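You operate a simulated robot arm through the tools that you are given. There is no shell and no other tool. Be economical: measure what you need, move in short steps, check, and stop when the job is done.

You run a simulated robot arm. Do the job below in one go: nothing can be reset, and whatever is moved stays where it is left.

TASK
Filter sample RJ-3 into the FILTERED bottle with the beige pump.
Fine: bottle under the filter cup, cup down, pour it all in, dial to PUMP; when the cup is empty switch off, dial to VENT; sample bottle back, the other untouched; spill no more than a splash. Set down upright: filtered bottle, what you pick out.

It is judged by the outcome, as a careful person would: the job done as asked, and still so three seconds after it is handed in. It fails if anything else is knocked over, pushed out of place, dropped, spilled or broken.

THE ROBOT
A 7-joint arm with a fingered hand on a trunk, on a base that drives. Base frame: it is fixed to the floor where the robot stands at the start and does not move with it; the origin is under the middle of the robot, x ahead of it, y to its left, z up; the surface under the hand at the start is at about z = 755. Units: mm, degrees, N and s.
Its first joint turns from -166.0 to 166.0 degrees. Places, roughly: filter cup [800, 0, 1000]; pump dial [700, 200, 900]; pump switch [600, 300, 900]. Payload 3.7 kg.
Tool frame: the origin (TCP) lies between the finger pads and is the grasp point; the fingertips stand 25 mm ahead of it; z points along the fingers, y is the line along which they close. The gripper opens to 88 mm. The gripper's body begins 29 mm behind the TCP. The gripper is a hand of 5 fingers: y runs from the thumb to the fingers, the wrist lies at [-13, -106, -174] in the tool frame, and closing takes about 1.5 s.
Orientation is that of the tool frame in the base frame, as a unit quaternion [w, x, y, z]. With the fingers straight down and the wrist toward the robot, the tool's x, y and z point along [0, 1, 0], [1, 0, 0] and [0, 0, -1] of the base frame.

THE INTERFACE
- The arm moves only by the tool servo_tool. Its argument "moves" is a list of rows, each an object (a shift or turn left out is 0, a gripper value left out holds the last) with "offset": the shift along the tool's x, y, z in mm, a list of three; "delta_rot": the turn, a rotation vector about the tool's x, y, z in rad, a list of three; "jaw": the closure in counts, from 0 (fully open) to 255 (shut). In form: [{"offset": [tx, ty, tz], "delta_rot": [rx, ry, rz], "jaw": jaw}, ...]. A call has 1 to 12 rows; each row shifts and turns the commanded pose from where the row before left it, along the tool's axes as they then stand. Each row takes 0.2 s and may step no farther than 50 mm and 8.6 degrees from the row before; otherwise, or with a gripper value out of range, the whole call is refused. Where a pose cannot be reached the arm comes as near as it can. A force on the tool above 40 N (or 10 N above the force at the start of the call, whichever is more), or a blocked arm, ends the call early, and 0.2 s more pass. Each finger travels about 108 mm/s and halts on what it meets, pressing with about 23 N; the grip force reading is that of the motor and also rises with nothing between the fingers. The clock runs only during rows and for 0.2 s after the last one: add rows that do not move to give the fingers time. It gives the time, the measured TCP pose, the force on the tool (base axes), the opening and the grip force at its end, in the units of the frame above (readings bear some noise), with the torque about the TCP (base axes, N m) and any sound that the robot's microphone picked up.
- Cameras (640 x 400 px; columns grow to the right, rows downward): "scene" is now at [188.1, 197.7, 1304.2]; the picture's right is [-0.31, -0.95, 0.00], its down [-0.38, 0.12, -0.92] and it looks along [0.87, -0.28, -0.40] (base axes); focal length 254 px, centre (320, 200). "wrist" rides on the gripper at [59, -79, -105] in the tool frame; the picture's right is [-0.73, 0.32, -0.61], its down [-0.62, -0.68, 0.38] and it looks along [-0.29, 0.66, 0.70] (tool axes); focal length 234 px, centre (320, 200).
- get_image(camera): a new picture of that camera. The clock stands still meanwhile.
- steer(legs): drives the robot by 1 to 6 legs, each [ahead, left, turn to the left] in mm, mm and degrees, along the robot's own axes; the way and the turn of a leg run together, so that a leg with both is an arc; at most 1500 mm and 180 degrees a leg. The arm and the cameras ride along, it lands a little off, and it stops where it bumps. It gives what a move gives.
- set_grasp(shape): the hand has 5 fingers and takes this shape, open, in about a second: jaw (thumb against the fingers, like two jaws); tri (thumb and two fingers); tip (a fingertip pinch); poke (one finger out to press); point (the index stretched); flat (the hand flat); cup (the hand cupped); fist (a fist). The gripper value then closes the fingers along that shape, each until it touches; the sizes above hold for jaw. It gives what a move gives, with no picture.
- pan_tilt(pan, tilt): turns the head with the scene camera to pan (to the left, within 120 degrees either way) and tilt (down, from -29 to 69), counted from straight ahead of the robot. It gives what a move gives.
- measure_at(camera, pixels): for up to 12 pixels [column, row] of the newest picture of that camera ("zoom" is the newest enlarged one), the place [x, y, z] in the base frame of the surface seen there, good to about 2 mm. The clock stands still meanwhile.
- close_up(camera, box): a new picture of the part [left, top, right, bottom] of that camera's present view, enlarged. The clock stands still meanwhile.
- hand_in(): hands the job in; it is judged then, once.

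Work in short steps. Measure before you move; look again where a grasp or a placing could have gone wrong, and mend it. You have 80 turns and 68 pictures in all, those below and enlarged ones among them. Open the gripper and draw the arm clear of the work before you hand the job in, unless the task says otherwise; then end with one line.

The tools are called as a command line: name --argument value ..., lists and objects as JSON in quotes. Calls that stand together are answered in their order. servo_tool: Moves the arm, as the interface text tells. Its arguments: {"type":"object","properties":{"moves":{"type":"array","items":{"type":"object","properties":{"offset":{"type":"array","items":{"type":"number"}},"delta_rot":{"type":"array","items":{"type":"number"}},"jaw":{"type":"number"}}}}},"required":["moves"]} The other tools are called the same way: set_grasp (shape) gives the hand a shape; steer (legs) drives the base; pan_tilt (pan, tilt) turns the head that bears the scene camera; get_image (camera) takes a picture; measure_at (camera, pixels) gives the place of the surface under pixels of a picture; close_up (camera, box) takes an enlarged picture of a part of a camera's view; hand_in () hands the job in.

At the start:

```text
time_s: 0.0
ee_pos: [769.7, -130.0, 1287.1]
tool_rot: [0.0, 0.707, 0.707, 0.0]
ft_force: [-0.9, -0.9, 0.3]
torque: [0.01, 0.02, 0.02]
finger_gap: 87.5
finger_force: 0.1
shape: jaw
robot x, y, heading: [0.2, -1.1, 0.1]
head pan, tilt: [-17.9, 23.5]
```

scene: 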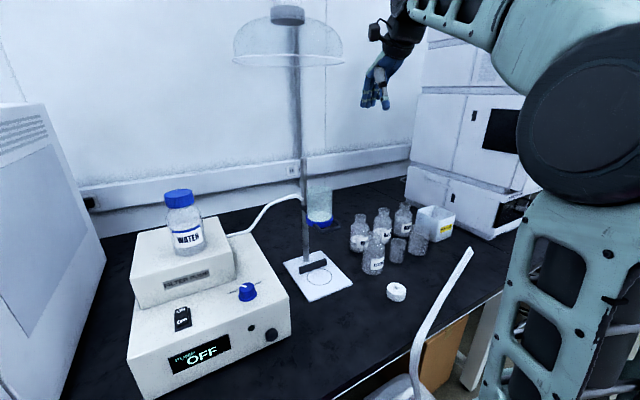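
wrist: 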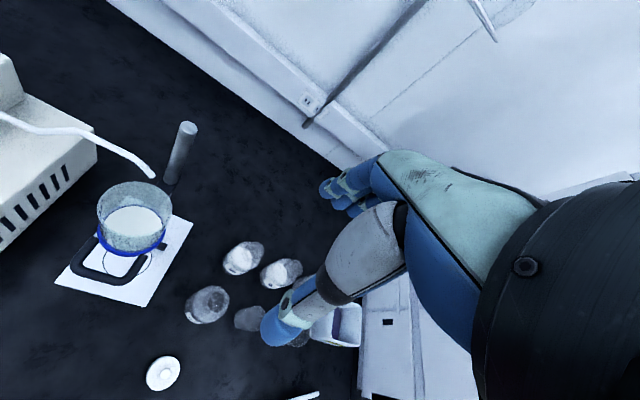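

The scene shows a pump at left, a filter stand in the middle and bottles at about (360-445, 205-275). I take enlarged views to read labels and see the stand.

close_up --camera "scene" --box '[330, 180, 470, 310]'

close_up --camera "scene" --box '[120, 170, 380, 400]'

close_up --camera "wrist" --box '[40, 110, 380, 400]'

```text
3.08 times, centred on (400, 245) of scene
```

zoom: 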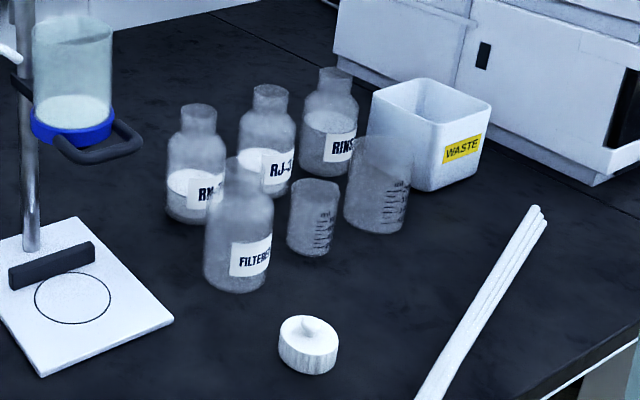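

```text
1.74 times, centred on (250, 285) of scene
```

zoom: 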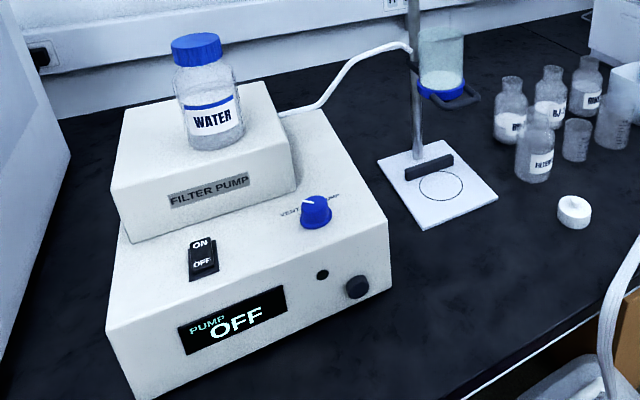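

```text
1.38 times, centred on (210, 255) of wrist
```

zoom: 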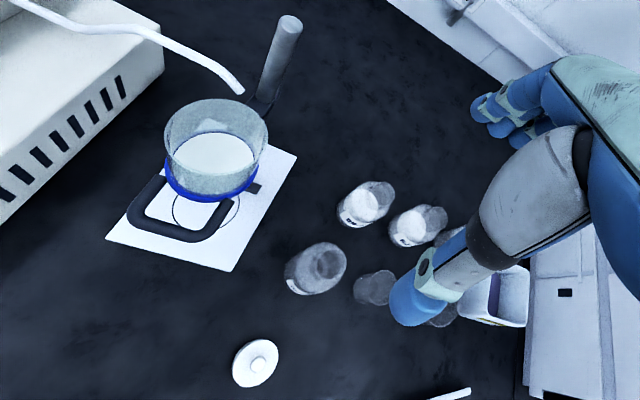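

The labels read RN-?, RJ-3, RINSE and FILTERED, and the cup has a black handle toward the robot. I take one picture and measure the key points in it.

get_image --camera "scene"

measure_at --camera "scene" --pixels '[[320, 185], [320, 222], [334, 227], [303, 150], [306, 235], [320, 276], [313, 267], [288, 15], [288, 60], [345, 283], [308, 300], [288, 265]]'

measure_at --camera "scene" --pixels '[[382, 230], [375, 265], [384, 208], [359, 224], [403, 205], [360, 243], [388, 230], [398, 241], [418, 225], [396, 289], [246, 291], [182, 318]]'

measure_at --camera "wrist" --pixels '[[135, 215], [135, 185], [98, 205], [170, 210], [100, 240], [75, 265], [110, 283], [187, 126], [172, 182], [110, 270], [162, 372], [150, 170]]'

```text
62 pictures are left
```

scene: 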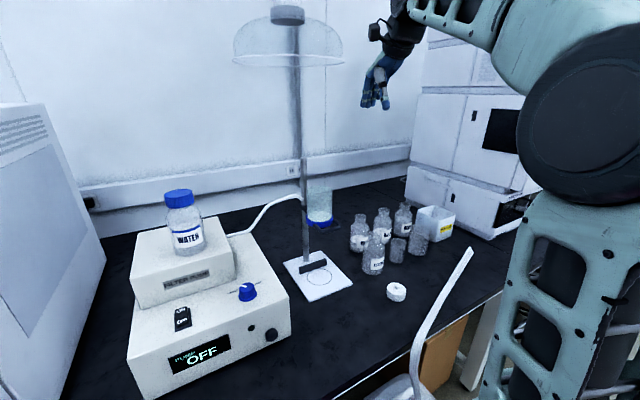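

```text
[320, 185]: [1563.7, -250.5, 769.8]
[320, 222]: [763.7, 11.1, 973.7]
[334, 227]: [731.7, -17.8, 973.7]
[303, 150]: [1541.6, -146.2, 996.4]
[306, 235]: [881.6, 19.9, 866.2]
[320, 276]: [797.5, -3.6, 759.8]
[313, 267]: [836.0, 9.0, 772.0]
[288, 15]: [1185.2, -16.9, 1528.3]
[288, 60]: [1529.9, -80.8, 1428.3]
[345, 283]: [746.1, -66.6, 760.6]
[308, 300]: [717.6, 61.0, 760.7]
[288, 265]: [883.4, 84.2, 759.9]
```

```text
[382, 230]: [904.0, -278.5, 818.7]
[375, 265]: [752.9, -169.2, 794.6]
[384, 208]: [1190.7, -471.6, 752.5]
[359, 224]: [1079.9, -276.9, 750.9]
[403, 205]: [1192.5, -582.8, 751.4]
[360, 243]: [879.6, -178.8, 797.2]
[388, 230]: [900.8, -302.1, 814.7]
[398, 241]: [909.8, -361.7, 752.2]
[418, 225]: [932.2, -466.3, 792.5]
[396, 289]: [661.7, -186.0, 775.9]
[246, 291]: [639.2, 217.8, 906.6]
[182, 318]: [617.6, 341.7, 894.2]
```

```text
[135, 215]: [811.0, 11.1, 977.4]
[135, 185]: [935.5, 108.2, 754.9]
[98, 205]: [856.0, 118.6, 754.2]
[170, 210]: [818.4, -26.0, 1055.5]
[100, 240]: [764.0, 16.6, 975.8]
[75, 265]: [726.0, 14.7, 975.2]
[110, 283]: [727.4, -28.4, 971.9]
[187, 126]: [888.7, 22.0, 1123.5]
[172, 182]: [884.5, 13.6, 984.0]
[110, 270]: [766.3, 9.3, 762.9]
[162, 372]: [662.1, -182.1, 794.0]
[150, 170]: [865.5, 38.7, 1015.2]
```

The post is at (885, 18), the cup centre is near (805, 0) with its rim at z 1055, and the handle's front bar is at x≈727, z≈974. I now enlarge the wrist view of the bottles to get their positions and heights.

close_up --camera "wrist" --box '[170, 225, 330, 345]'

close_up --camera "scene" --box '[340, 195, 450, 285]'

```text
3.33 times, centred on (250, 285) of wrist
```

zoom: 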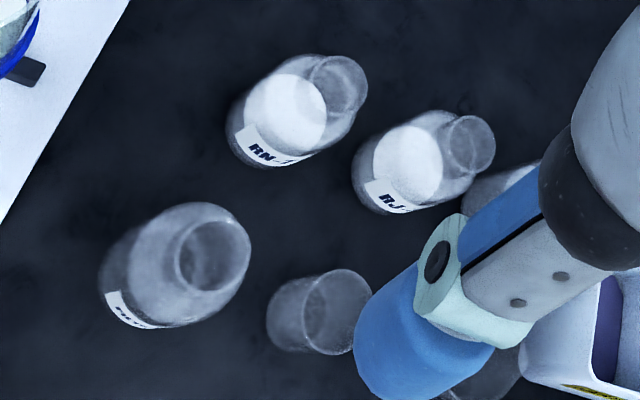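

```text
4.44 times, centred on (395, 240) of scene
```

zoom: 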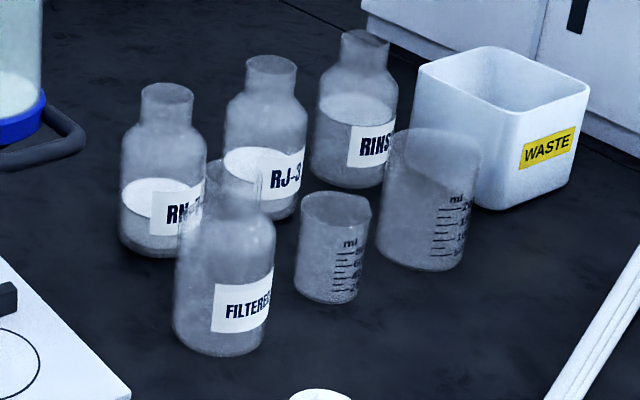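

FILTERED, RN-7, RJ-3 and RINSE are clear, and the small beaker stands in front of RJ-3. I measure the labels, the liquid surfaces and the table just in front of each base.

measure_at --camera "zoom" --pixels '[[215, 358], [245, 300], [172, 330], [276, 330], [155, 190], [160, 258], [255, 160], [270, 222], [288, 180], [330, 305], [420, 272], [240, 180]]'

measure_at --camera "zoom" --pixels '[[165, 84], [190, 95], [143, 95], [270, 57], [247, 70], [295, 72], [230, 160], [262, 185], [345, 195], [298, 300], [352, 300], [430, 130]]'

get_image --camera "wrist"

measure_at --camera "wrist" --pixels '[[239, 265], [238, 255], [271, 273], [254, 243], [263, 248], [289, 269], [293, 260], [212, 288], [219, 300], [222, 293], [240, 315], [252, 305]]'

```text
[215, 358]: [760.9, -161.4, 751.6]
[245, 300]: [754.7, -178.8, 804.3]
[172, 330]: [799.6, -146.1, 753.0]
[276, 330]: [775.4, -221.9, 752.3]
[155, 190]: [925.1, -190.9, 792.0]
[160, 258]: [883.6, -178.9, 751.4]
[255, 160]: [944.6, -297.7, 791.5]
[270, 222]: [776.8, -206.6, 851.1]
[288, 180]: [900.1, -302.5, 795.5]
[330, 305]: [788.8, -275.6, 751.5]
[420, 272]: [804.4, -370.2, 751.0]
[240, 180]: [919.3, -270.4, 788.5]
```

```text
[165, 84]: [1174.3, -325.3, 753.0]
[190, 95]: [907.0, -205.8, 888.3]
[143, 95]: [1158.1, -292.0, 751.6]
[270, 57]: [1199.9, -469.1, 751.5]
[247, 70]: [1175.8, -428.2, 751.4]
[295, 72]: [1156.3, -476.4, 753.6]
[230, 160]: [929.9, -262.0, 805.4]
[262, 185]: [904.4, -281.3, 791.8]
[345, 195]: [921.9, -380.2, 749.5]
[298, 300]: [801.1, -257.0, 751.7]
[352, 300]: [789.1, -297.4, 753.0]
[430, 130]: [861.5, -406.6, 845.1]
```

```text
59 pictures are left
```

wrist: 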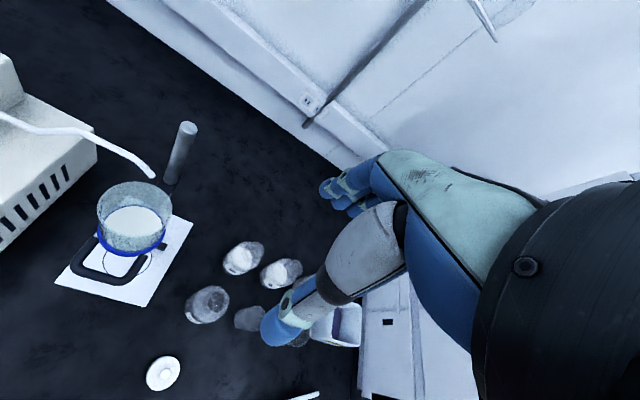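

```text
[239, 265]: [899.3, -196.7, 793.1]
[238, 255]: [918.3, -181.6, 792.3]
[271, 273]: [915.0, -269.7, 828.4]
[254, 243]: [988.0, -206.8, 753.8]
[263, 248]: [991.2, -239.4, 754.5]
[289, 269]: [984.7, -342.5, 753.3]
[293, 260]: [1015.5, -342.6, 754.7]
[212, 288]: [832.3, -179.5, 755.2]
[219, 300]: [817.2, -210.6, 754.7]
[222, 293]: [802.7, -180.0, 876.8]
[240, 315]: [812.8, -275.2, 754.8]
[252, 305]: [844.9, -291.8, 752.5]
```

Estimated centres are FILTERED (791,-179), RN-7 (916,-189), RJ-3 (937,-297) and the small beaker (811,-285); body diameter is about 70 mm and the tops are near z 880. I turn the hand in free space into a side grasp, fingers pointing forward and a bit down, starting with the yaw.

servo_tool --moves '[{"delta_rot": [0, 0, 0.1428]}, {"delta_rot": [0, 0, 0.1428]}, {"delta_rot": [0, 0, 0.1428]}, {"delta_rot": [0, 0, 0.1428]}, {"delta_rot": [0, 0, 0.1428]}, {"delta_rot": [0, 0, 0.1428]}, {"delta_rot": [0, 0, 0.1428]}, {"delta_rot": [0, 0, 0.1428]}, {"delta_rot": [0, 0, 0.1428]}, {"delta_rot": [0, 0, 0.1428]}, {"delta_rot": [0, 0, 0.1428]}]'

servo_tool --moves '[{"delta_rot": [0, 0.1418, 0]}, {"delta_rot": [0, 0.1418, 0]}, {"delta_rot": [0, 0.1418, 0]}, {"delta_rot": [0, 0.1418, 0]}, {"delta_rot": [0, 0.1418, 0]}, {"delta_rot": [0, 0.1418, 0]}, {"delta_rot": [0, 0.1418, 0]}, {"delta_rot": [0, 0.1418, 0]}]'

get_image --camera "scene"

```text
time_s: 2.4
ee_pos: [770.0, -129.6, 1286.1]
tool_rot: [0.0, 1.0, -0.001, 0.001]
ft_force: [-0.2, 0.3, 0.4]
torque: [0.02, -0.03, -0.02]
finger_gap: 87.7
finger_force: 0.2
shape: jaw
robot x, y, heading: [1.2, 2.5, -0.2]
head pan, tilt: [-17.9, 23.5]
```

```text
time_s: 4.2
ee_pos: [769.3, -128.7, 1287.0]
tool_rot: [0.0, 0.843, 0.0, 0.538]
ft_force: [0.3, 0.4, 0.8]
torque: [0.0, -0.02, 0.04]
finger_gap: 87.7
finger_force: 0.0
shape: jaw
robot x, y, heading: [2.5, -1.6, -0.1]
head pan, tilt: [-17.9, 23.5]
```

```text
58 pictures are left
```

scene: 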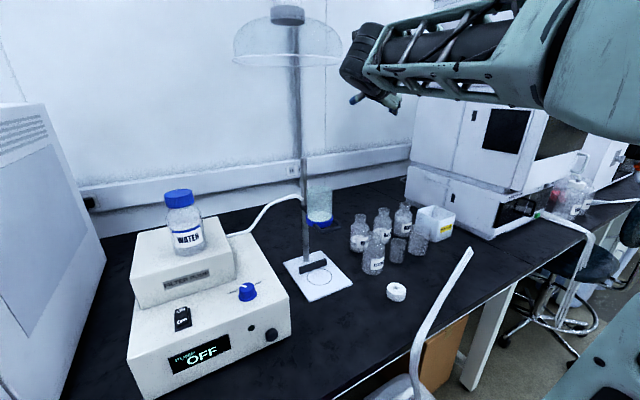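

The pitched pose works, with the elbow to the right. I test the pouring roll (about base x, mouth to the left) empty-handed in free air to check joint limits.

servo_tool --moves '[{"offset": [-45, 0, 21]}, {"offset": [-45, 0, 21]}, {"offset": [-45, 0, 21]}, {"delta_rot": [-0.06, 0, -0.1287]}, {"delta_rot": [-0.06, 0, -0.1287]}, {"delta_rot": [-0.06, 0, -0.1287]}, {"delta_rot": [-0.06, 0, -0.1287]}, {"delta_rot": [-0.06, 0, -0.1287]}, {"delta_rot": [-0.06, 0, -0.1287]}, {"delta_rot": [-0.06, 0, -0.1287]}, {"delta_rot": [-0.06, 0, -0.1287]}]'

servo_tool --moves '[{"delta_rot": [-0.06, 0, -0.1287]}, {"delta_rot": [-0.06, 0, -0.1287]}, {"delta_rot": [-0.06, 0, -0.1287]}, {"delta_rot": [-0.06, 0, -0.1287]}, {"delta_rot": [-0.06, 0, -0.1287]}, {"delta_rot": [-0.06, 0, -0.1287]}, {"delta_rot": [-0.06, 0, -0.1287]}, {"delta_rot": [-0.06, 0, -0.1287]}]'

get_image --camera "scene"

```text
time_s: 6.6
ee_pos: [768.7, -131.3, 1140.6]
tool_rot: [0.454, 0.71, 0.29, 0.453]
ft_force: [-0.7, 0.0, -0.1]
torque: [0.02, 0.01, 0.01]
finger_gap: 88.0
finger_force: 0.1
shape: jaw
out of reach, approached as far as the arm can: row 5
robot x, y, heading: [-2.3, -3.2, -0.0]
head pan, tilt: [-17.9, 23.5]
```

```text
time_s: 8.4
ee_pos: [763.1, -127.2, 1145.3]
tool_rot: [0.625, 0.57, 0.388, 0.364]
ft_force: [0.4, 0.1, 0.9]
torque: [0.01, 0.01, 0.03]
finger_gap: 87.9
finger_force: 0.1
shape: jaw
out of reach, approached as far as the arm can: row 4, 5, 6, 7, 8
robot x, y, heading: [-0.6, 2.9, -0.0]
head pan, tilt: [-17.9, 23.5]
```

```text
57 pictures are left
```

scene: 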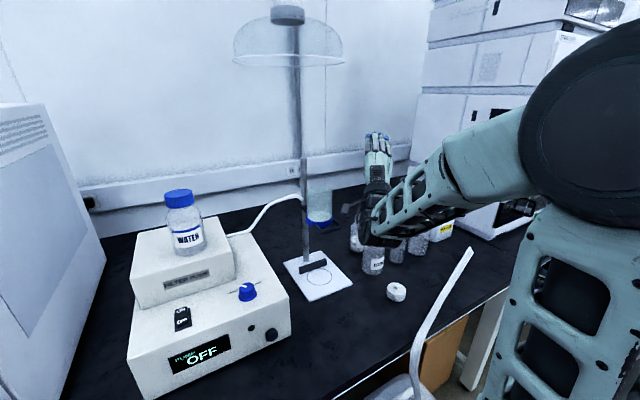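

That direction jams at about 95° (and my pose is still clear of things). I roll back and test the other direction.

servo_tool --moves '[{"delta_rot": [0.06, 0, 0.1287]}, {"delta_rot": [0.06, 0, 0.1287]}, {"delta_rot": [0.06, 0, 0.1287]}, {"delta_rot": [0.06, 0, 0.1287]}, {"delta_rot": [0.06, 0, 0.1287]}, {"delta_rot": [0.06, 0, 0.1287]}, {"delta_rot": [0.06, 0, 0.1287]}, {"delta_rot": [0.06, 0, 0.1287]}, {"delta_rot": [0.06, 0, 0.1287]}, {"delta_rot": [0.06, 0, 0.1287]}, {"delta_rot": [0.06, 0, 0.1287]}, {"delta_rot": [0.06, 0, 0.1287]}]'

servo_tool --moves '[{"delta_rot": [0.06, 0, 0.1287]}, {"delta_rot": [0.06, 0, 0.1287]}, {"delta_rot": [0.06, 0, 0.1287]}, {"delta_rot": [0.06, 0, 0.1287]}, {"delta_rot": [0.06, 0, 0.1287]}, {"delta_rot": [0.06, 0, 0.1287]}, {"delta_rot": [0.06, 0, 0.1287]}, {"delta_rot": [0.06, 0, 0.1287]}, {"delta_rot": [0.06, 0, 0.1287]}, {"delta_rot": [0.06, 0, 0.1287]}, {"delta_rot": [0.06, 0, 0.1287]}, {"delta_rot": [0.06, 0, 0.1287]}]'

servo_tool --moves '[{"delta_rot": [0.06, 0, 0.1287]}, {"delta_rot": [0.06, 0, 0.1287]}, {"delta_rot": [0.06, 0, 0.1287]}, {"delta_rot": [0.06, 0, 0.1287]}, {"delta_rot": [0.06, 0, 0.1287]}, {"delta_rot": [0.06, 0, 0.1287]}]'

get_image --camera "scene"

```text
time_s: 11.0
ee_pos: [763.3, -125.7, 1146.2]
tool_rot: [-0.02, 0.839, -0.016, 0.543]
ft_force: [0.1, 0.6, -0.1]
torque: [-0.02, -0.01, 0.03]
finger_gap: 87.7
finger_force: 0.2
shape: jaw
robot x, y, heading: [2.8, 2.2, -0.3]
head pan, tilt: [-17.9, 23.5]
```

```text
time_s: 13.6
ee_pos: [763.3, -126.1, 1146.4]
tool_rot: [0.65, -0.535, 0.411, -0.35]
ft_force: [-0.3, -0.2, 0.3]
torque: [0.0, -0.04, 0.0]
finger_gap: 88.2
finger_force: 0.0
shape: jaw
robot x, y, heading: [1.7, 3.7, -0.0]
head pan, tilt: [-17.9, 23.5]
```

```text
time_s: 15.0
ee_pos: [762.6, -127.9, 1145.7]
tool_rot: [0.815, -0.221, 0.514, -0.147]
ft_force: [-0.1, -0.7, 0.0]
torque: [-0.04, -0.02, 0.04]
finger_gap: 87.8
finger_force: 0.0
shape: jaw
robot x, y, heading: [-1.1, 2.8, 0.2]
head pan, tilt: [-17.9, 23.5]
```

```text
56 pictures are left
```

scene: 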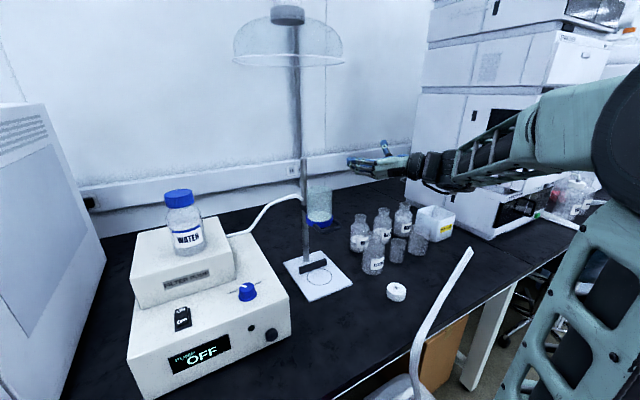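

The +x roll (mouth to the right) reaches 150° freely, so I will pour from the left side of the cup. I unwind, set the pitch to 20° and go to the pre-grasp in front of FILTERED.

servo_tool --moves '[{"delta_rot": [-0.058, 0, -0.1242]}, {"delta_rot": [-0.058, 0, -0.1242]}, {"delta_rot": [-0.058, 0, -0.1242]}, {"delta_rot": [-0.058, 0, -0.1242]}, {"delta_rot": [-0.058, 0, -0.1242]}, {"delta_rot": [-0.058, 0, -0.1242]}, {"delta_rot": [-0.058, 0, -0.1242]}, {"delta_rot": [-0.058, 0, -0.1242]}, {"delta_rot": [-0.058, 0, -0.1242]}, {"delta_rot": [-0.058, 0, -0.1242]}, {"delta_rot": [-0.058, 0, -0.1242]}, {"delta_rot": [-0.058, 0, -0.1242]}]'

servo_tool --moves '[{"delta_rot": [-0.058, 0, -0.1242]}, {"delta_rot": [-0.058, 0, -0.1242]}, {"delta_rot": [-0.058, 0, -0.1242]}, {"delta_rot": [-0.058, 0, -0.1242]}, {"delta_rot": [-0.058, 0, -0.1242]}, {"delta_rot": [-0.058, 0, -0.1242]}, {"delta_rot": [-0.058, 0, -0.1242]}, {"delta_rot": [0, 0.0873, 0]}]'

servo_tool --moves '[{"offset": [-44.1, 7.3, 2.4]}, {"offset": [-44.1, 7.3, 2.4]}, {"offset": [-44.1, 7.3, 2.4]}, {"offset": [-44.1, 7.3, 2.4]}, {"offset": [-44.1, 7.3, 2.4]}, {"offset": [-44.1, 7.3, 2.4]}]'

get_image --camera "scene"

get_image --camera "wrist"

```text
time_s: 17.6
ee_pos: [763.8, -127.0, 1146.3]
tool_rot: [-0.387, 0.745, -0.247, 0.483]
ft_force: [-0.1, 0.7, 0.6]
torque: [-0.02, -0.01, 0.04]
finger_gap: 87.8
finger_force: 0.1
shape: jaw
robot x, y, heading: [-0.9, -0.3, -0.1]
head pan, tilt: [-17.9, 23.5]
```

```text
time_s: 19.4
ee_pos: [762.5, -127.3, 1147.4]
tool_rot: [0.003, 0.816, -0.003, 0.578]
ft_force: [-0.3, 0.3, -0.2]
torque: [-0.04, 0.03, -0.04]
finger_gap: 87.8
finger_force: 0.1
shape: jaw
robot x, y, heading: [2.9, -1.1, -0.1]
head pan, tilt: [-17.9, 23.5]
```

```text
time_s: 20.8
ee_pos: [733.7, -166.9, 910.8]
tool_rot: [0.003, 0.815, -0.003, 0.579]
ft_force: [0.5, -0.1, 0.0]
torque: [-0.04, 0.01, -0.02]
finger_gap: 87.9
finger_force: 0.2
shape: jaw
out of reach, approached as far as the arm can: row 5, 6
robot x, y, heading: [-0.0, 2.2, 0.1]
head pan, tilt: [-17.9, 23.5]
```

```text
55 pictures are left
```

scene: 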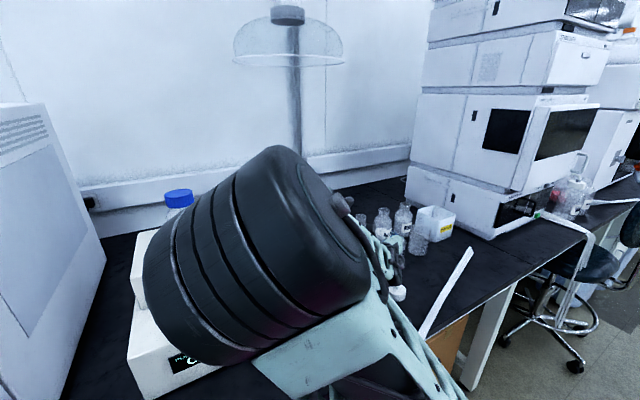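

```text
54 pictures are left
```

wrist: 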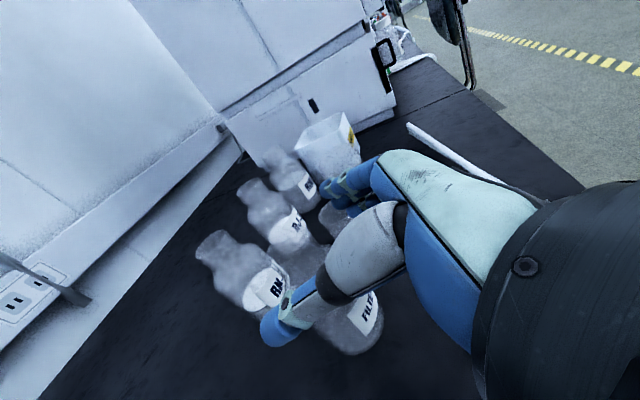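

The arm is near its inner limit here (x≈734), so I back the base up 110 mm to gain room in front of FILTERED.

steer --legs '[[-110, 0, 0]]'

get_image --camera "scene"

```text
time_s: 22.0
ee_pos: [623.4, -166.4, 910.5]
tool_rot: [0.003, 0.815, -0.002, 0.579]
ft_force: [0.2, 0.2, 0.4]
torque: [-0.02, 0.0, 0.0]
finger_gap: 88.3
finger_force: 0.1
shape: jaw
robot x, y, heading: [-110.6, -3.8, 0.1]
head pan, tilt: [-17.9, 23.5]
```

```text
53 pictures are left
```

scene: 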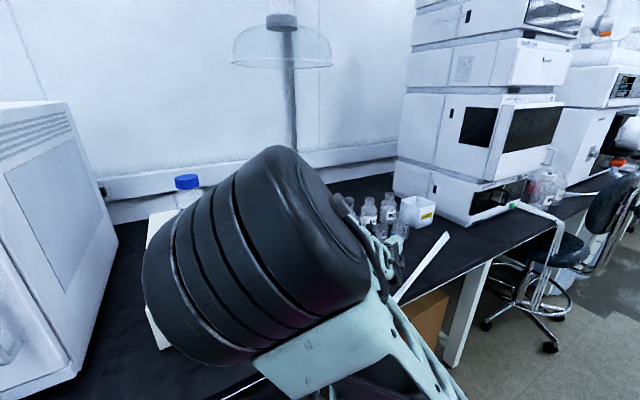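

The readings put the hand at (623,-166,911). I move to the pre-grasp at (673,-179,850) and look with the wrist camera.

servo_tool --moves '[{"offset": [-20, 6.5, 33]}, {"offset": [-20, 6.5, 33]}, {}]'

get_image --camera "wrist"

get_image --camera "scene"

```text
time_s: 22.8
ee_pos: [670.2, -181.9, 850.2]
tool_rot: [0.003, 0.816, -0.003, 0.578]
ft_force: [0.0, 0.2, 0.0]
torque: [-0.01, -0.01, 0.0]
finger_gap: 87.9
finger_force: 0.0
shape: jaw
robot x, y, heading: [-112.1, -2.2, 0.1]
head pan, tilt: [-17.9, 23.5]
```

```text
52 pictures are left
```

wrist: 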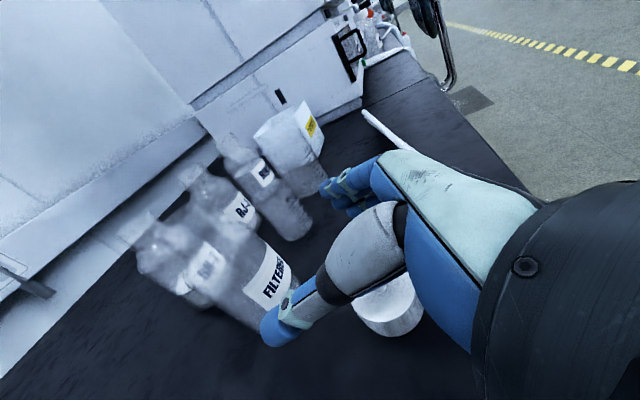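

```text
51 pictures are left
```

scene: 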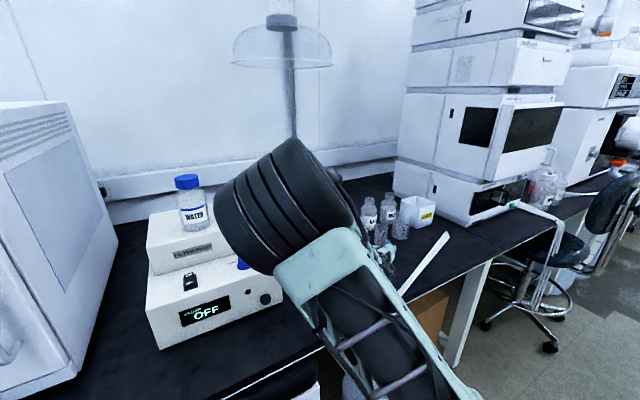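

The hand faces the FILTERED label at (268,282). I advance along the tool axis by 85 mm and check alignment.

measure_at --camera "wrist" --pixels '[[250, 288], [266, 275], [285, 258], [386, 300]]'

servo_tool --moves '[{"offset": [0, -1, 30]}, {"offset": [0, -1, 30]}, {"offset": [0, 0, 25]}, {}]'

get_image --camera "wrist"

```text
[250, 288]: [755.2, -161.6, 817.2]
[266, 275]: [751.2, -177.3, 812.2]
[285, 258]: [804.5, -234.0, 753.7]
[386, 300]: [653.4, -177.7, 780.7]
```

```text
time_s: 23.8
ee_pos: [752.6, -180.6, 824.9]
tool_rot: [0.003, 0.815, -0.003, 0.579]
ft_force: [-0.2, -0.3, 0.3]
torque: [0.02, -0.06, 0.0]
finger_gap: 87.8
finger_force: 0.2
shape: jaw
robot x, y, heading: [-109.2, 1.1, 0.1]
head pan, tilt: [-17.9, 23.5]
```

```text
50 pictures are left
```

wrist: 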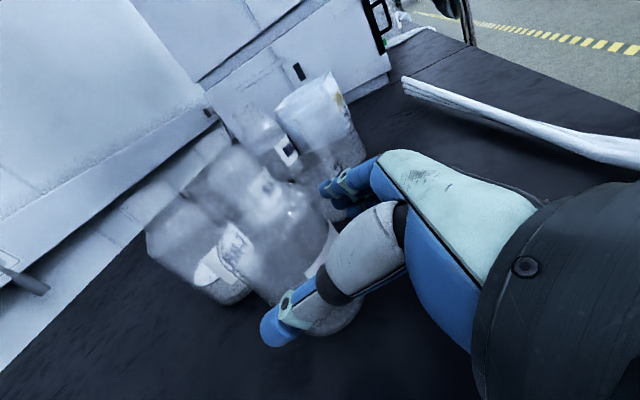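

The bottle body lies between thumb and fingers. I go 20 mm further and close.

servo_tool --moves '[{"offset": [-4, -1, 10]}, {"offset": [-3, -1, 10]}, {}]'

servo_tool --moves '[{"jaw": 40}, {"jaw": 80}, {"jaw": 130}, {}, {}, {}, {}]'

get_image --camera "wrist"

```text
time_s: 24.6
ee_pos: [770.9, -177.8, 809.8]
tool_rot: [0.003, 0.815, -0.003, 0.579]
ft_force: [-0.5, 0.4, -1.1]
torque: [0.01, -0.01, 0.01]
finger_gap: 87.9
finger_force: 0.0
shape: jaw
robot x, y, heading: [-110.2, 1.2, -0.1]
head pan, tilt: [-17.9, 23.5]
```

```text
time_s: 26.2
ee_pos: [770.2, -177.5, 810.0]
tool_rot: [0.004, 0.816, -0.003, 0.578]
ft_force: [0.9, 0.3, 0.1]
torque: [-0.04, 0.02, 0.02]
finger_gap: 63.5
finger_force: 22.7
shape: jaw
robot x, y, heading: [-110.4, 3.2, -0.0]
head pan, tilt: [-17.9, 23.5]
```

```text
49 pictures are left
```

wrist: 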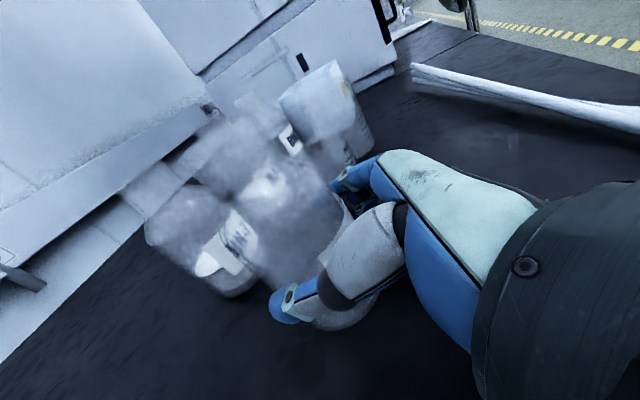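

FILTERED is gripped (gap 63.5). I lift it 100 mm straight up, then yaw the hand 45° left so that the wrist is behind rather than toward the pump.

servo_tool --moves '[{"offset": [14.2, 0, -4.9]}, {"offset": [28.3, 0, -9.9]}, {"offset": [28.3, 0, -9.9]}, {"offset": [28.3, 0, -9.9]}, {"delta_rot": [0.1236, 0, -0.0431]}, {"delta_rot": [0.1236, 0, -0.0431]}, {"delta_rot": [0.1236, 0, -0.0431]}, {"delta_rot": [0.1236, 0, -0.0431]}, {"delta_rot": [0.1236, 0, -0.0431]}, {"delta_rot": [0.1236, 0, -0.0431]}]'

get_image --camera "scene"

get_image --camera "wrist"

```text
time_s: 28.4
ee_pos: [770.0, -177.6, 915.8]
tool_rot: [-0.219, 0.754, 0.31, 0.536]
ft_force: [-0.7, -0.1, -2.0]
torque: [-0.03, 0.03, 0.03]
finger_gap: 63.4
finger_force: 22.6
shape: jaw
robot x, y, heading: [-111.9, -0.5, -0.1]
head pan, tilt: [-17.9, 23.5]
```

```text
48 pictures are left
```

scene: 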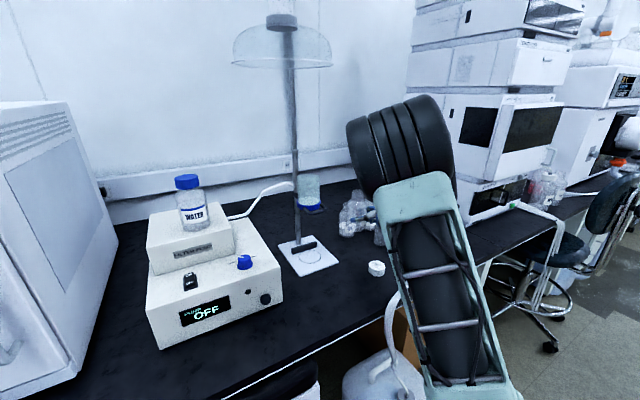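

```text
47 pictures are left
```

wrist: 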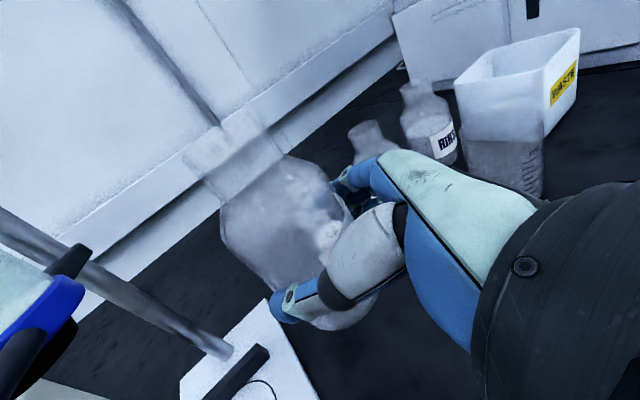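

The arm is now clear of the pump and the bottle hangs upright. I enlarge the cup area to see the clearance under it.

close_up --camera "scene" --box '[270, 160, 340, 205]'

close_up --camera "wrist" --box '[0, 220, 140, 400]'

measure_at --camera "wrist" --pixels '[[50, 310], [30, 345], [62, 330], [75, 260], [250, 355], [235, 375], [20, 290]]'

```text
8.89 times, centred on (305, 182) of scene
```

zoom: 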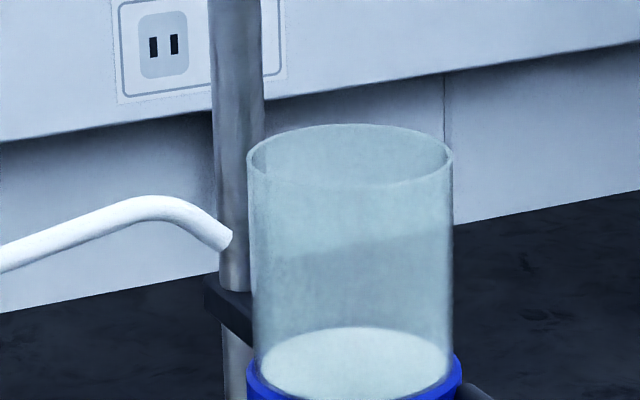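

```text
2.22 times, centred on (70, 310) of wrist
```

zoom: 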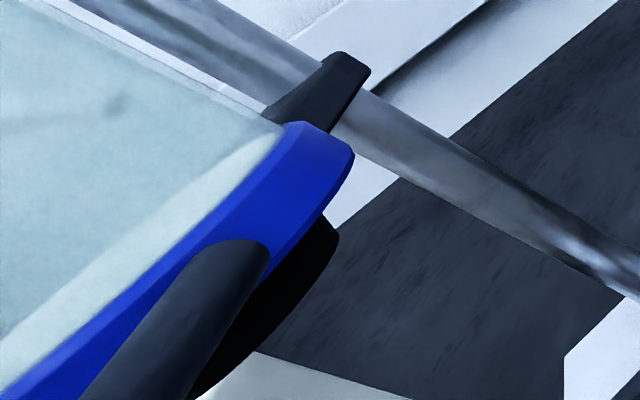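

```text
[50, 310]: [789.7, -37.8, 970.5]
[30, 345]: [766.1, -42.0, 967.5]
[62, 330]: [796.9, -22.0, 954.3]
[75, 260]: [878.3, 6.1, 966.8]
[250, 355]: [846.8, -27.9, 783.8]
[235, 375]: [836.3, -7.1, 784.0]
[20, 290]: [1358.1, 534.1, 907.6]
```

The blue ring is at z≈970 with the black stopper down to about 950, and the bottle will top out near 886, so there is room. I carry the bottle toward the plate, just short of the circle.

servo_tool --moves '[{"offset": [-7.9, -20.8, 27.2]}, {"offset": [-7.9, -20.8, 27.2]}, {"offset": [-7.9, -20.8, 27.2]}, {"offset": [-7.9, -20.8, 27.2]}, {"offset": [-7.9, -20.8, 27.2]}, {}]'

get_image --camera "scene"

get_image --camera "wrist"

```text
time_s: 29.8
ee_pos: [777.3, -22.7, 833.7]
tool_rot: [-0.219, 0.755, 0.309, 0.536]
ft_force: [-1.2, 0.5, -2.3]
torque: [-0.01, 0.04, 0.03]
finger_gap: 63.8
finger_force: 23.1
shape: jaw
robot x, y, heading: [-109.0, -2.0, 0.1]
head pan, tilt: [-17.9, 23.5]
```

```text
44 pictures are left
```

scene: 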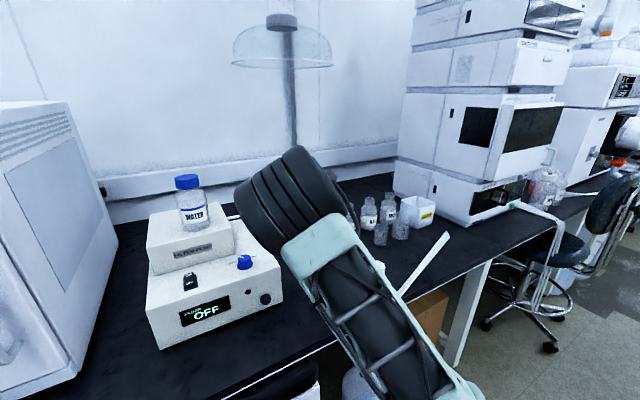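

```text
43 pictures are left
```

wrist: 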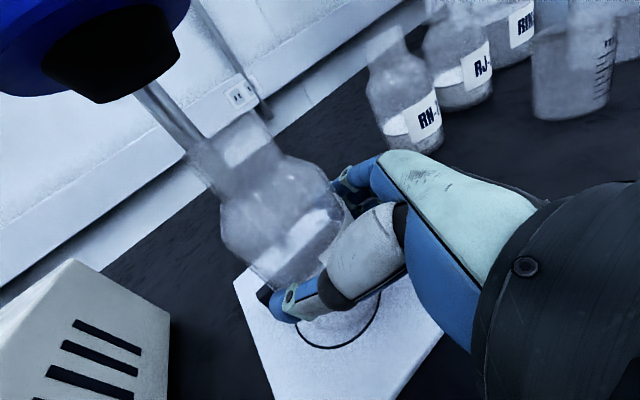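

The black stopper tapers down at (105,95) above the bottle, and the circle shows under it. I measure the circle edge and the stopper bottom.

measure_at --camera "wrist" --pixels '[[378, 298], [345, 347], [303, 340], [372, 325], [75, 98], [140, 95], [105, 95], [178, 60], [262, 293]]'

```text
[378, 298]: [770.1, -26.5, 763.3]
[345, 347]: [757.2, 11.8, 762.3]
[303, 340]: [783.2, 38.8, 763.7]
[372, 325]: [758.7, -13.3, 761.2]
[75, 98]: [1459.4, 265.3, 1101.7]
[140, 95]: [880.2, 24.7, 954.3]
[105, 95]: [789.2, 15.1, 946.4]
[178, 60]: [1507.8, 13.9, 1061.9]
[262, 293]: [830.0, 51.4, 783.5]
```

The circle and cup axis come out near (800, 4). I enlarge to check where the bottle's mouth is relative to that.

close_up --camera "wrist" --box '[130, 80, 400, 370]'

```text
1.38 times, centred on (265, 225) of wrist
```

zoom: 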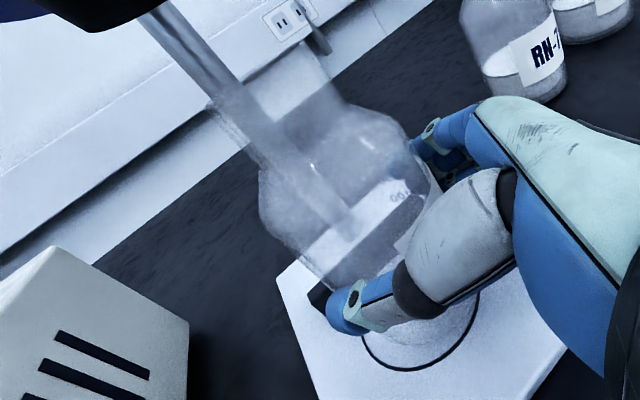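

The mouth sits at about (789,-12), so I shift by (8,15) to the circle centre and lower it gently onto the plate.

servo_tool --moves '[{"offset": [5.3, -5.1, 15.3]}, {}, {"offset": [-5.7, 0, 2]}, {"offset": [-5.7, 0, 2]}, {}]'

servo_tool --moves '[{"offset": [-1.9, 0, 0.7]}, {"offset": [-1.9, 0, 0.7]}, {}]'

get_image --camera "wrist"

```text
time_s: 31.0
ee_pos: [786.2, -9.1, 821.8]
tool_rot: [-0.219, 0.754, 0.309, 0.536]
ft_force: [-1.8, 0.0, -1.8]
torque: [-0.06, 0.04, 0.03]
finger_gap: 63.5
finger_force: 23.1
shape: jaw
robot x, y, heading: [-113.2, 1.0, -0.0]
head pan, tilt: [-17.9, 23.5]
```

```text
time_s: 31.8
ee_pos: [785.2, -7.3, 817.2]
tool_rot: [-0.218, 0.755, 0.309, 0.536]
ft_force: [-0.9, 0.4, 6.3]
torque: [-0.08, -0.2, 0.02]
finger_gap: 63.4
finger_force: 22.7
shape: jaw
robot x, y, heading: [-111.1, -1.3, -0.4]
head pan, tilt: [-17.9, 23.5]
```

```text
41 pictures are left
```

wrist: 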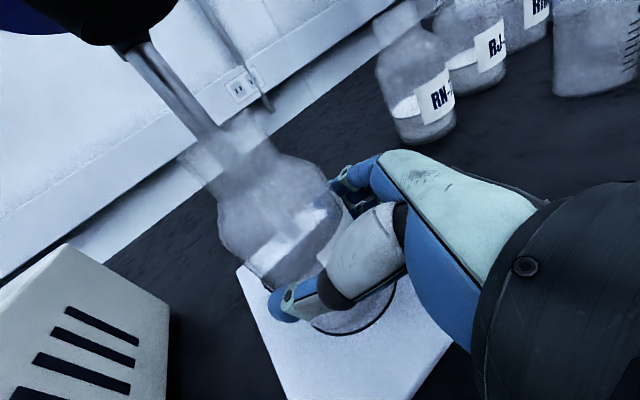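

Contact is felt (about 8 N up). I open the fingers and withdraw along the tool axis.

servo_tool --moves '[{"jaw": 60}, {"jaw": 0}, {}, {}, {"offset": [-3, 0, -20]}, {"offset": [-5, 0, -30]}, {"offset": [-8, 0, -40]}, {"offset": [-8, 0, -40]}, {}]'

get_image --camera "wrist"

get_image --camera "scene"

```text
time_s: 33.8
ee_pos: [694.0, -99.4, 837.2]
tool_rot: [-0.219, 0.755, 0.309, 0.535]
ft_force: [1.1, -0.4, 0.0]
torque: [0.04, -0.01, -0.01]
finger_gap: 87.4
finger_force: 0.2
shape: jaw
robot x, y, heading: [-111.6, 1.0, -0.2]
head pan, tilt: [-17.9, 23.5]
```

```text
40 pictures are left
```

wrist: 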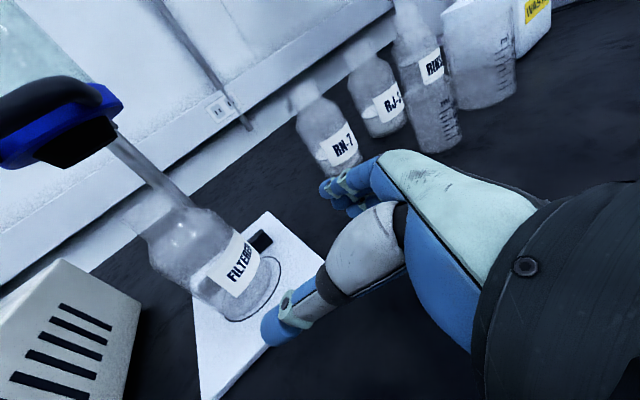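

```text
39 pictures are left
```

scene: 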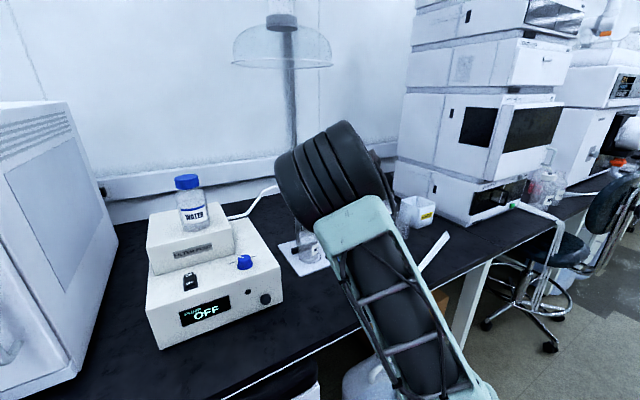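

FILTERED stands on the plate, but the circle shows wider on the right front side. I enlarge and measure the offset.

close_up --camera "wrist" --box '[130, 170, 310, 340]'

measure_at --camera "wrist" --pixels '[[282, 268], [275, 290], [258, 310], [237, 321], [222, 316], [243, 262], [258, 258], [228, 275], [205, 300], [60, 155]]'

```text
2.35 times, centred on (220, 255) of wrist
```

zoom: 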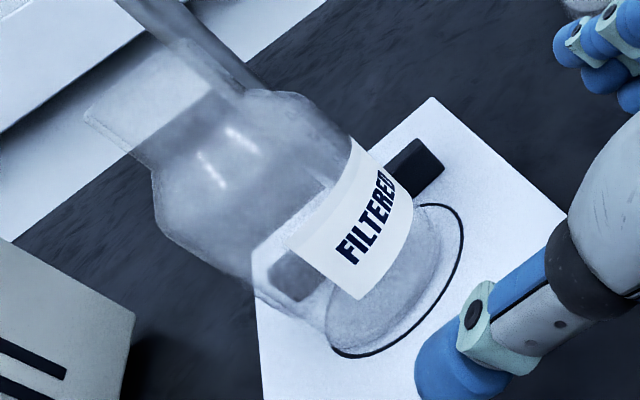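

```text
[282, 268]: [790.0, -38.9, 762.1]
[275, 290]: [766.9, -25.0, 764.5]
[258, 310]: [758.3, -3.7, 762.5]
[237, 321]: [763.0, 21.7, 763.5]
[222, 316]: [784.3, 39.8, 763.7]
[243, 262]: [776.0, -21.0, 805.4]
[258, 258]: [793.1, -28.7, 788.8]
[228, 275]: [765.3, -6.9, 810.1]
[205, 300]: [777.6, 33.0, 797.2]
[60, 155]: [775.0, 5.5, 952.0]
```

Circle centre fits (799,1), r 41. I measure the glass base outline on the plate for the bottle's own centre.

measure_at --camera "zoom" --pixels '[[436, 215], [442, 240], [435, 275], [415, 305], [385, 332], [355, 345], [332, 335], [462, 235], [350, 356]]'

close_up --camera "wrist" --box '[200, 230, 300, 330]'

```text
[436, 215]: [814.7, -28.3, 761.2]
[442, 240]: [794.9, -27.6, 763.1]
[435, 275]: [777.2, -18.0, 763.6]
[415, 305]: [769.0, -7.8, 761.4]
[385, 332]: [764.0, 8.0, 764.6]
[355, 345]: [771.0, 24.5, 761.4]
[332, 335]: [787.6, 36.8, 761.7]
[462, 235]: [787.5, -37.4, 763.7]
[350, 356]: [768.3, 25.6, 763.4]
```

```text
4.00 times, centred on (250, 280) of wrist
```

zoom: 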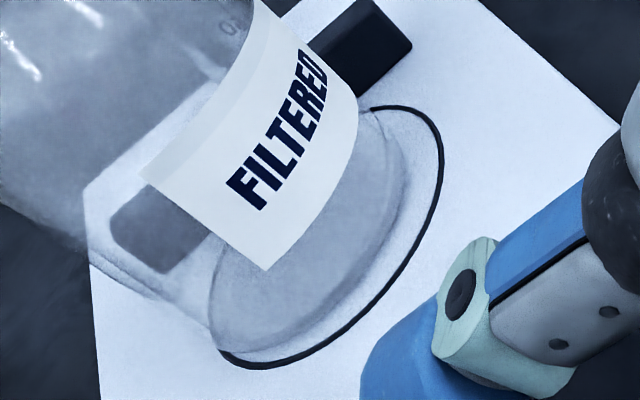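

The base centre is near (796.5,5.3), about 5 mm from the circle centre. I regrasp, shift it by (2.5,-4) and set it down again.

servo_tool --moves '[{"offset": [8, 0, 40]}, {"offset": [8, 0, 40]}, {"offset": [5, 0, 30]}, {"offset": [3, 0, 20]}, {}, {"jaw": 60}, {"jaw": 130}, {}, {}, {}]'

servo_tool --moves '[{"offset": [3.8, 0, -1.3]}, {"offset": [-0.3, 4.6, -1]}, {}, {"offset": [-1.9, 0, 0.7]}, {"offset": [-1.9, 0, 0.7]}, {}]'

servo_tool --moves '[{"jaw": 60}, {"jaw": 0}, {}, {}, {"offset": [-3, 0, -20]}, {"offset": [-5, 0, -30]}, {"offset": [-8, 0, -40]}, {"offset": [-8, 0, -40]}, {}]'

close_up --camera "wrist" --box '[200, 230, 300, 330]'

```text
time_s: 36.0
ee_pos: [786.4, -8.4, 816.2]
tool_rot: [-0.219, 0.754, 0.309, 0.536]
ft_force: [0.2, 0.8, -0.3]
torque: [-0.02, 0.04, 0.01]
finger_gap: 63.6
finger_force: 22.6
shape: jaw
robot x, y, heading: [-108.0, -5.6, -0.1]
head pan, tilt: [-17.9, 23.5]
```

```text
time_s: 37.4
ee_pos: [788.3, -12.7, 818.0]
tool_rot: [-0.219, 0.755, 0.309, 0.535]
ft_force: [-6.4, -2.9, 1.9]
torque: [-0.04, 0.07, 0.05]
finger_gap: 62.9
finger_force: 23.1
shape: jaw
robot x, y, heading: [-111.2, -0.3, 0.1]
head pan, tilt: [-17.9, 23.5]
```

```text
time_s: 39.4
ee_pos: [693.7, -102.6, 837.7]
tool_rot: [-0.219, 0.755, 0.308, 0.535]
ft_force: [-0.6, 0.4, 0.4]
torque: [-0.02, 0.01, 0.01]
finger_gap: 87.9
finger_force: 0.1
shape: jaw
robot x, y, heading: [-110.1, -2.4, 0.1]
head pan, tilt: [-17.9, 23.5]
```

```text
4.00 times, centred on (250, 280) of wrist
```

zoom: 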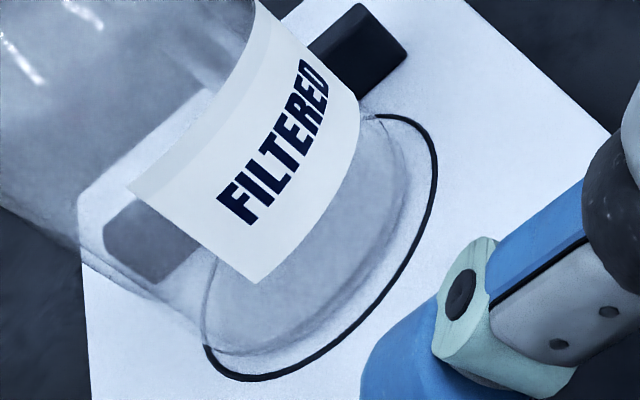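

FILTERED is now centred in the circle against the stop. Next I rise clear, undo the yaw and roll the hand 90° so that thumb and fingers can take the cup handle from above and below.

servo_tool --moves '[{"offset": [38.5, -11.7, -26]}, {"offset": [38.5, -11.7, -26]}, {"offset": [38.5, -11.7, -26]}, {"delta_rot": [-0.1236, 0, 0.0431]}, {"delta_rot": [-0.1236, 0, 0.0431]}, {"delta_rot": [-0.1236, 0, 0.0431]}, {"delta_rot": [-0.1236, 0, 0.0431]}, {"delta_rot": [-0.1236, 0, 0.0431]}, {"delta_rot": [-0.1236, 0, 0.0431]}]'

servo_tool --moves '[{"delta_rot": [0.0471, 0, 0.1348]}, {"delta_rot": [0.0471, 0, 0.1348]}, {"delta_rot": [0.0471, 0, 0.1348]}, {"delta_rot": [0.0471, 0, 0.1348]}, {"delta_rot": [0.0471, 0, 0.1348]}, {"delta_rot": [0.0471, 0, 0.1348]}, {"delta_rot": [0.0471, 0, 0.1348]}, {"delta_rot": [0.0471, 0, 0.1348]}, {"delta_rot": [0.0471, 0, 0.1348]}, {"delta_rot": [0.0471, 0, 0.1348]}, {"delta_rot": [0.0471, 0, 0.1348]}]'

get_image --camera "scene"

get_image --camera "wrist"

```text
time_s: 41.4
ee_pos: [645.8, -104.0, 973.1]
tool_rot: [0.004, 0.815, -0.003, 0.579]
ft_force: [-0.1, 0.9, 0.3]
torque: [0.04, 0.01, -0.01]
finger_gap: 87.9
finger_force: 0.1
shape: jaw
robot x, y, heading: [-110.3, 3.2, -0.1]
head pan, tilt: [-17.9, 23.5]
```

```text
time_s: 43.8
ee_pos: [647.5, -101.1, 972.7]
tool_rot: [0.576, -0.575, 0.411, -0.411]
ft_force: [0.4, -0.3, -0.1]
torque: [-0.01, 0.01, -0.02]
finger_gap: 87.8
finger_force: 0.0
shape: jaw
robot x, y, heading: [-110.5, 0.8, 0.2]
head pan, tilt: [-17.9, 23.5]
```

```text
35 pictures are left
```

scene: 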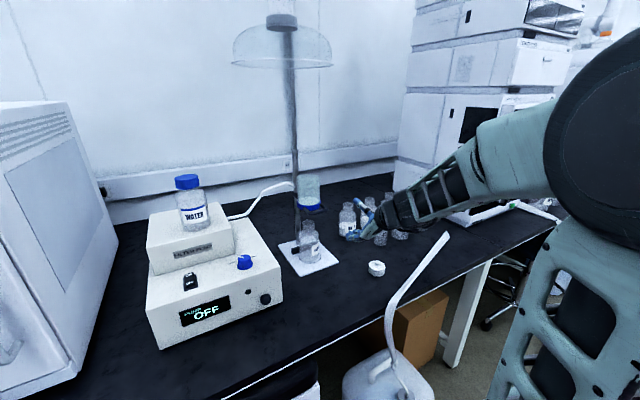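

```text
34 pictures are left
```

wrist: 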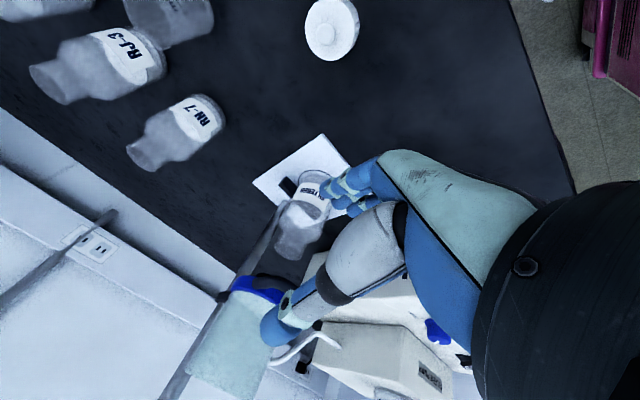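

Now the stand is in full view. I enlarge it and measure the handle bar.

close_up --camera "scene" --box '[260, 160, 400, 280]'

measure_at --camera "scene" --pixels '[[322, 212], [318, 213], [310, 214], [323, 208], [307, 209], [308, 236], [311, 257], [300, 190]]'

```text
3.33 times, centred on (330, 220) of scene
```

zoom: 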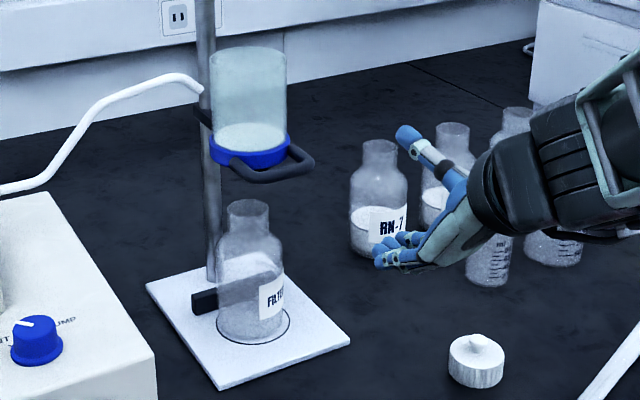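

```text
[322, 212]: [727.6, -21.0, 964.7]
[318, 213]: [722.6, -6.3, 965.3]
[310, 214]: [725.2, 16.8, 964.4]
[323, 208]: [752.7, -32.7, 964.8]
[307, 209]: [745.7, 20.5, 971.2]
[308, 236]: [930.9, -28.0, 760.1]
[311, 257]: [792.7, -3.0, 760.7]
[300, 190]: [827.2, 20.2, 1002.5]
```

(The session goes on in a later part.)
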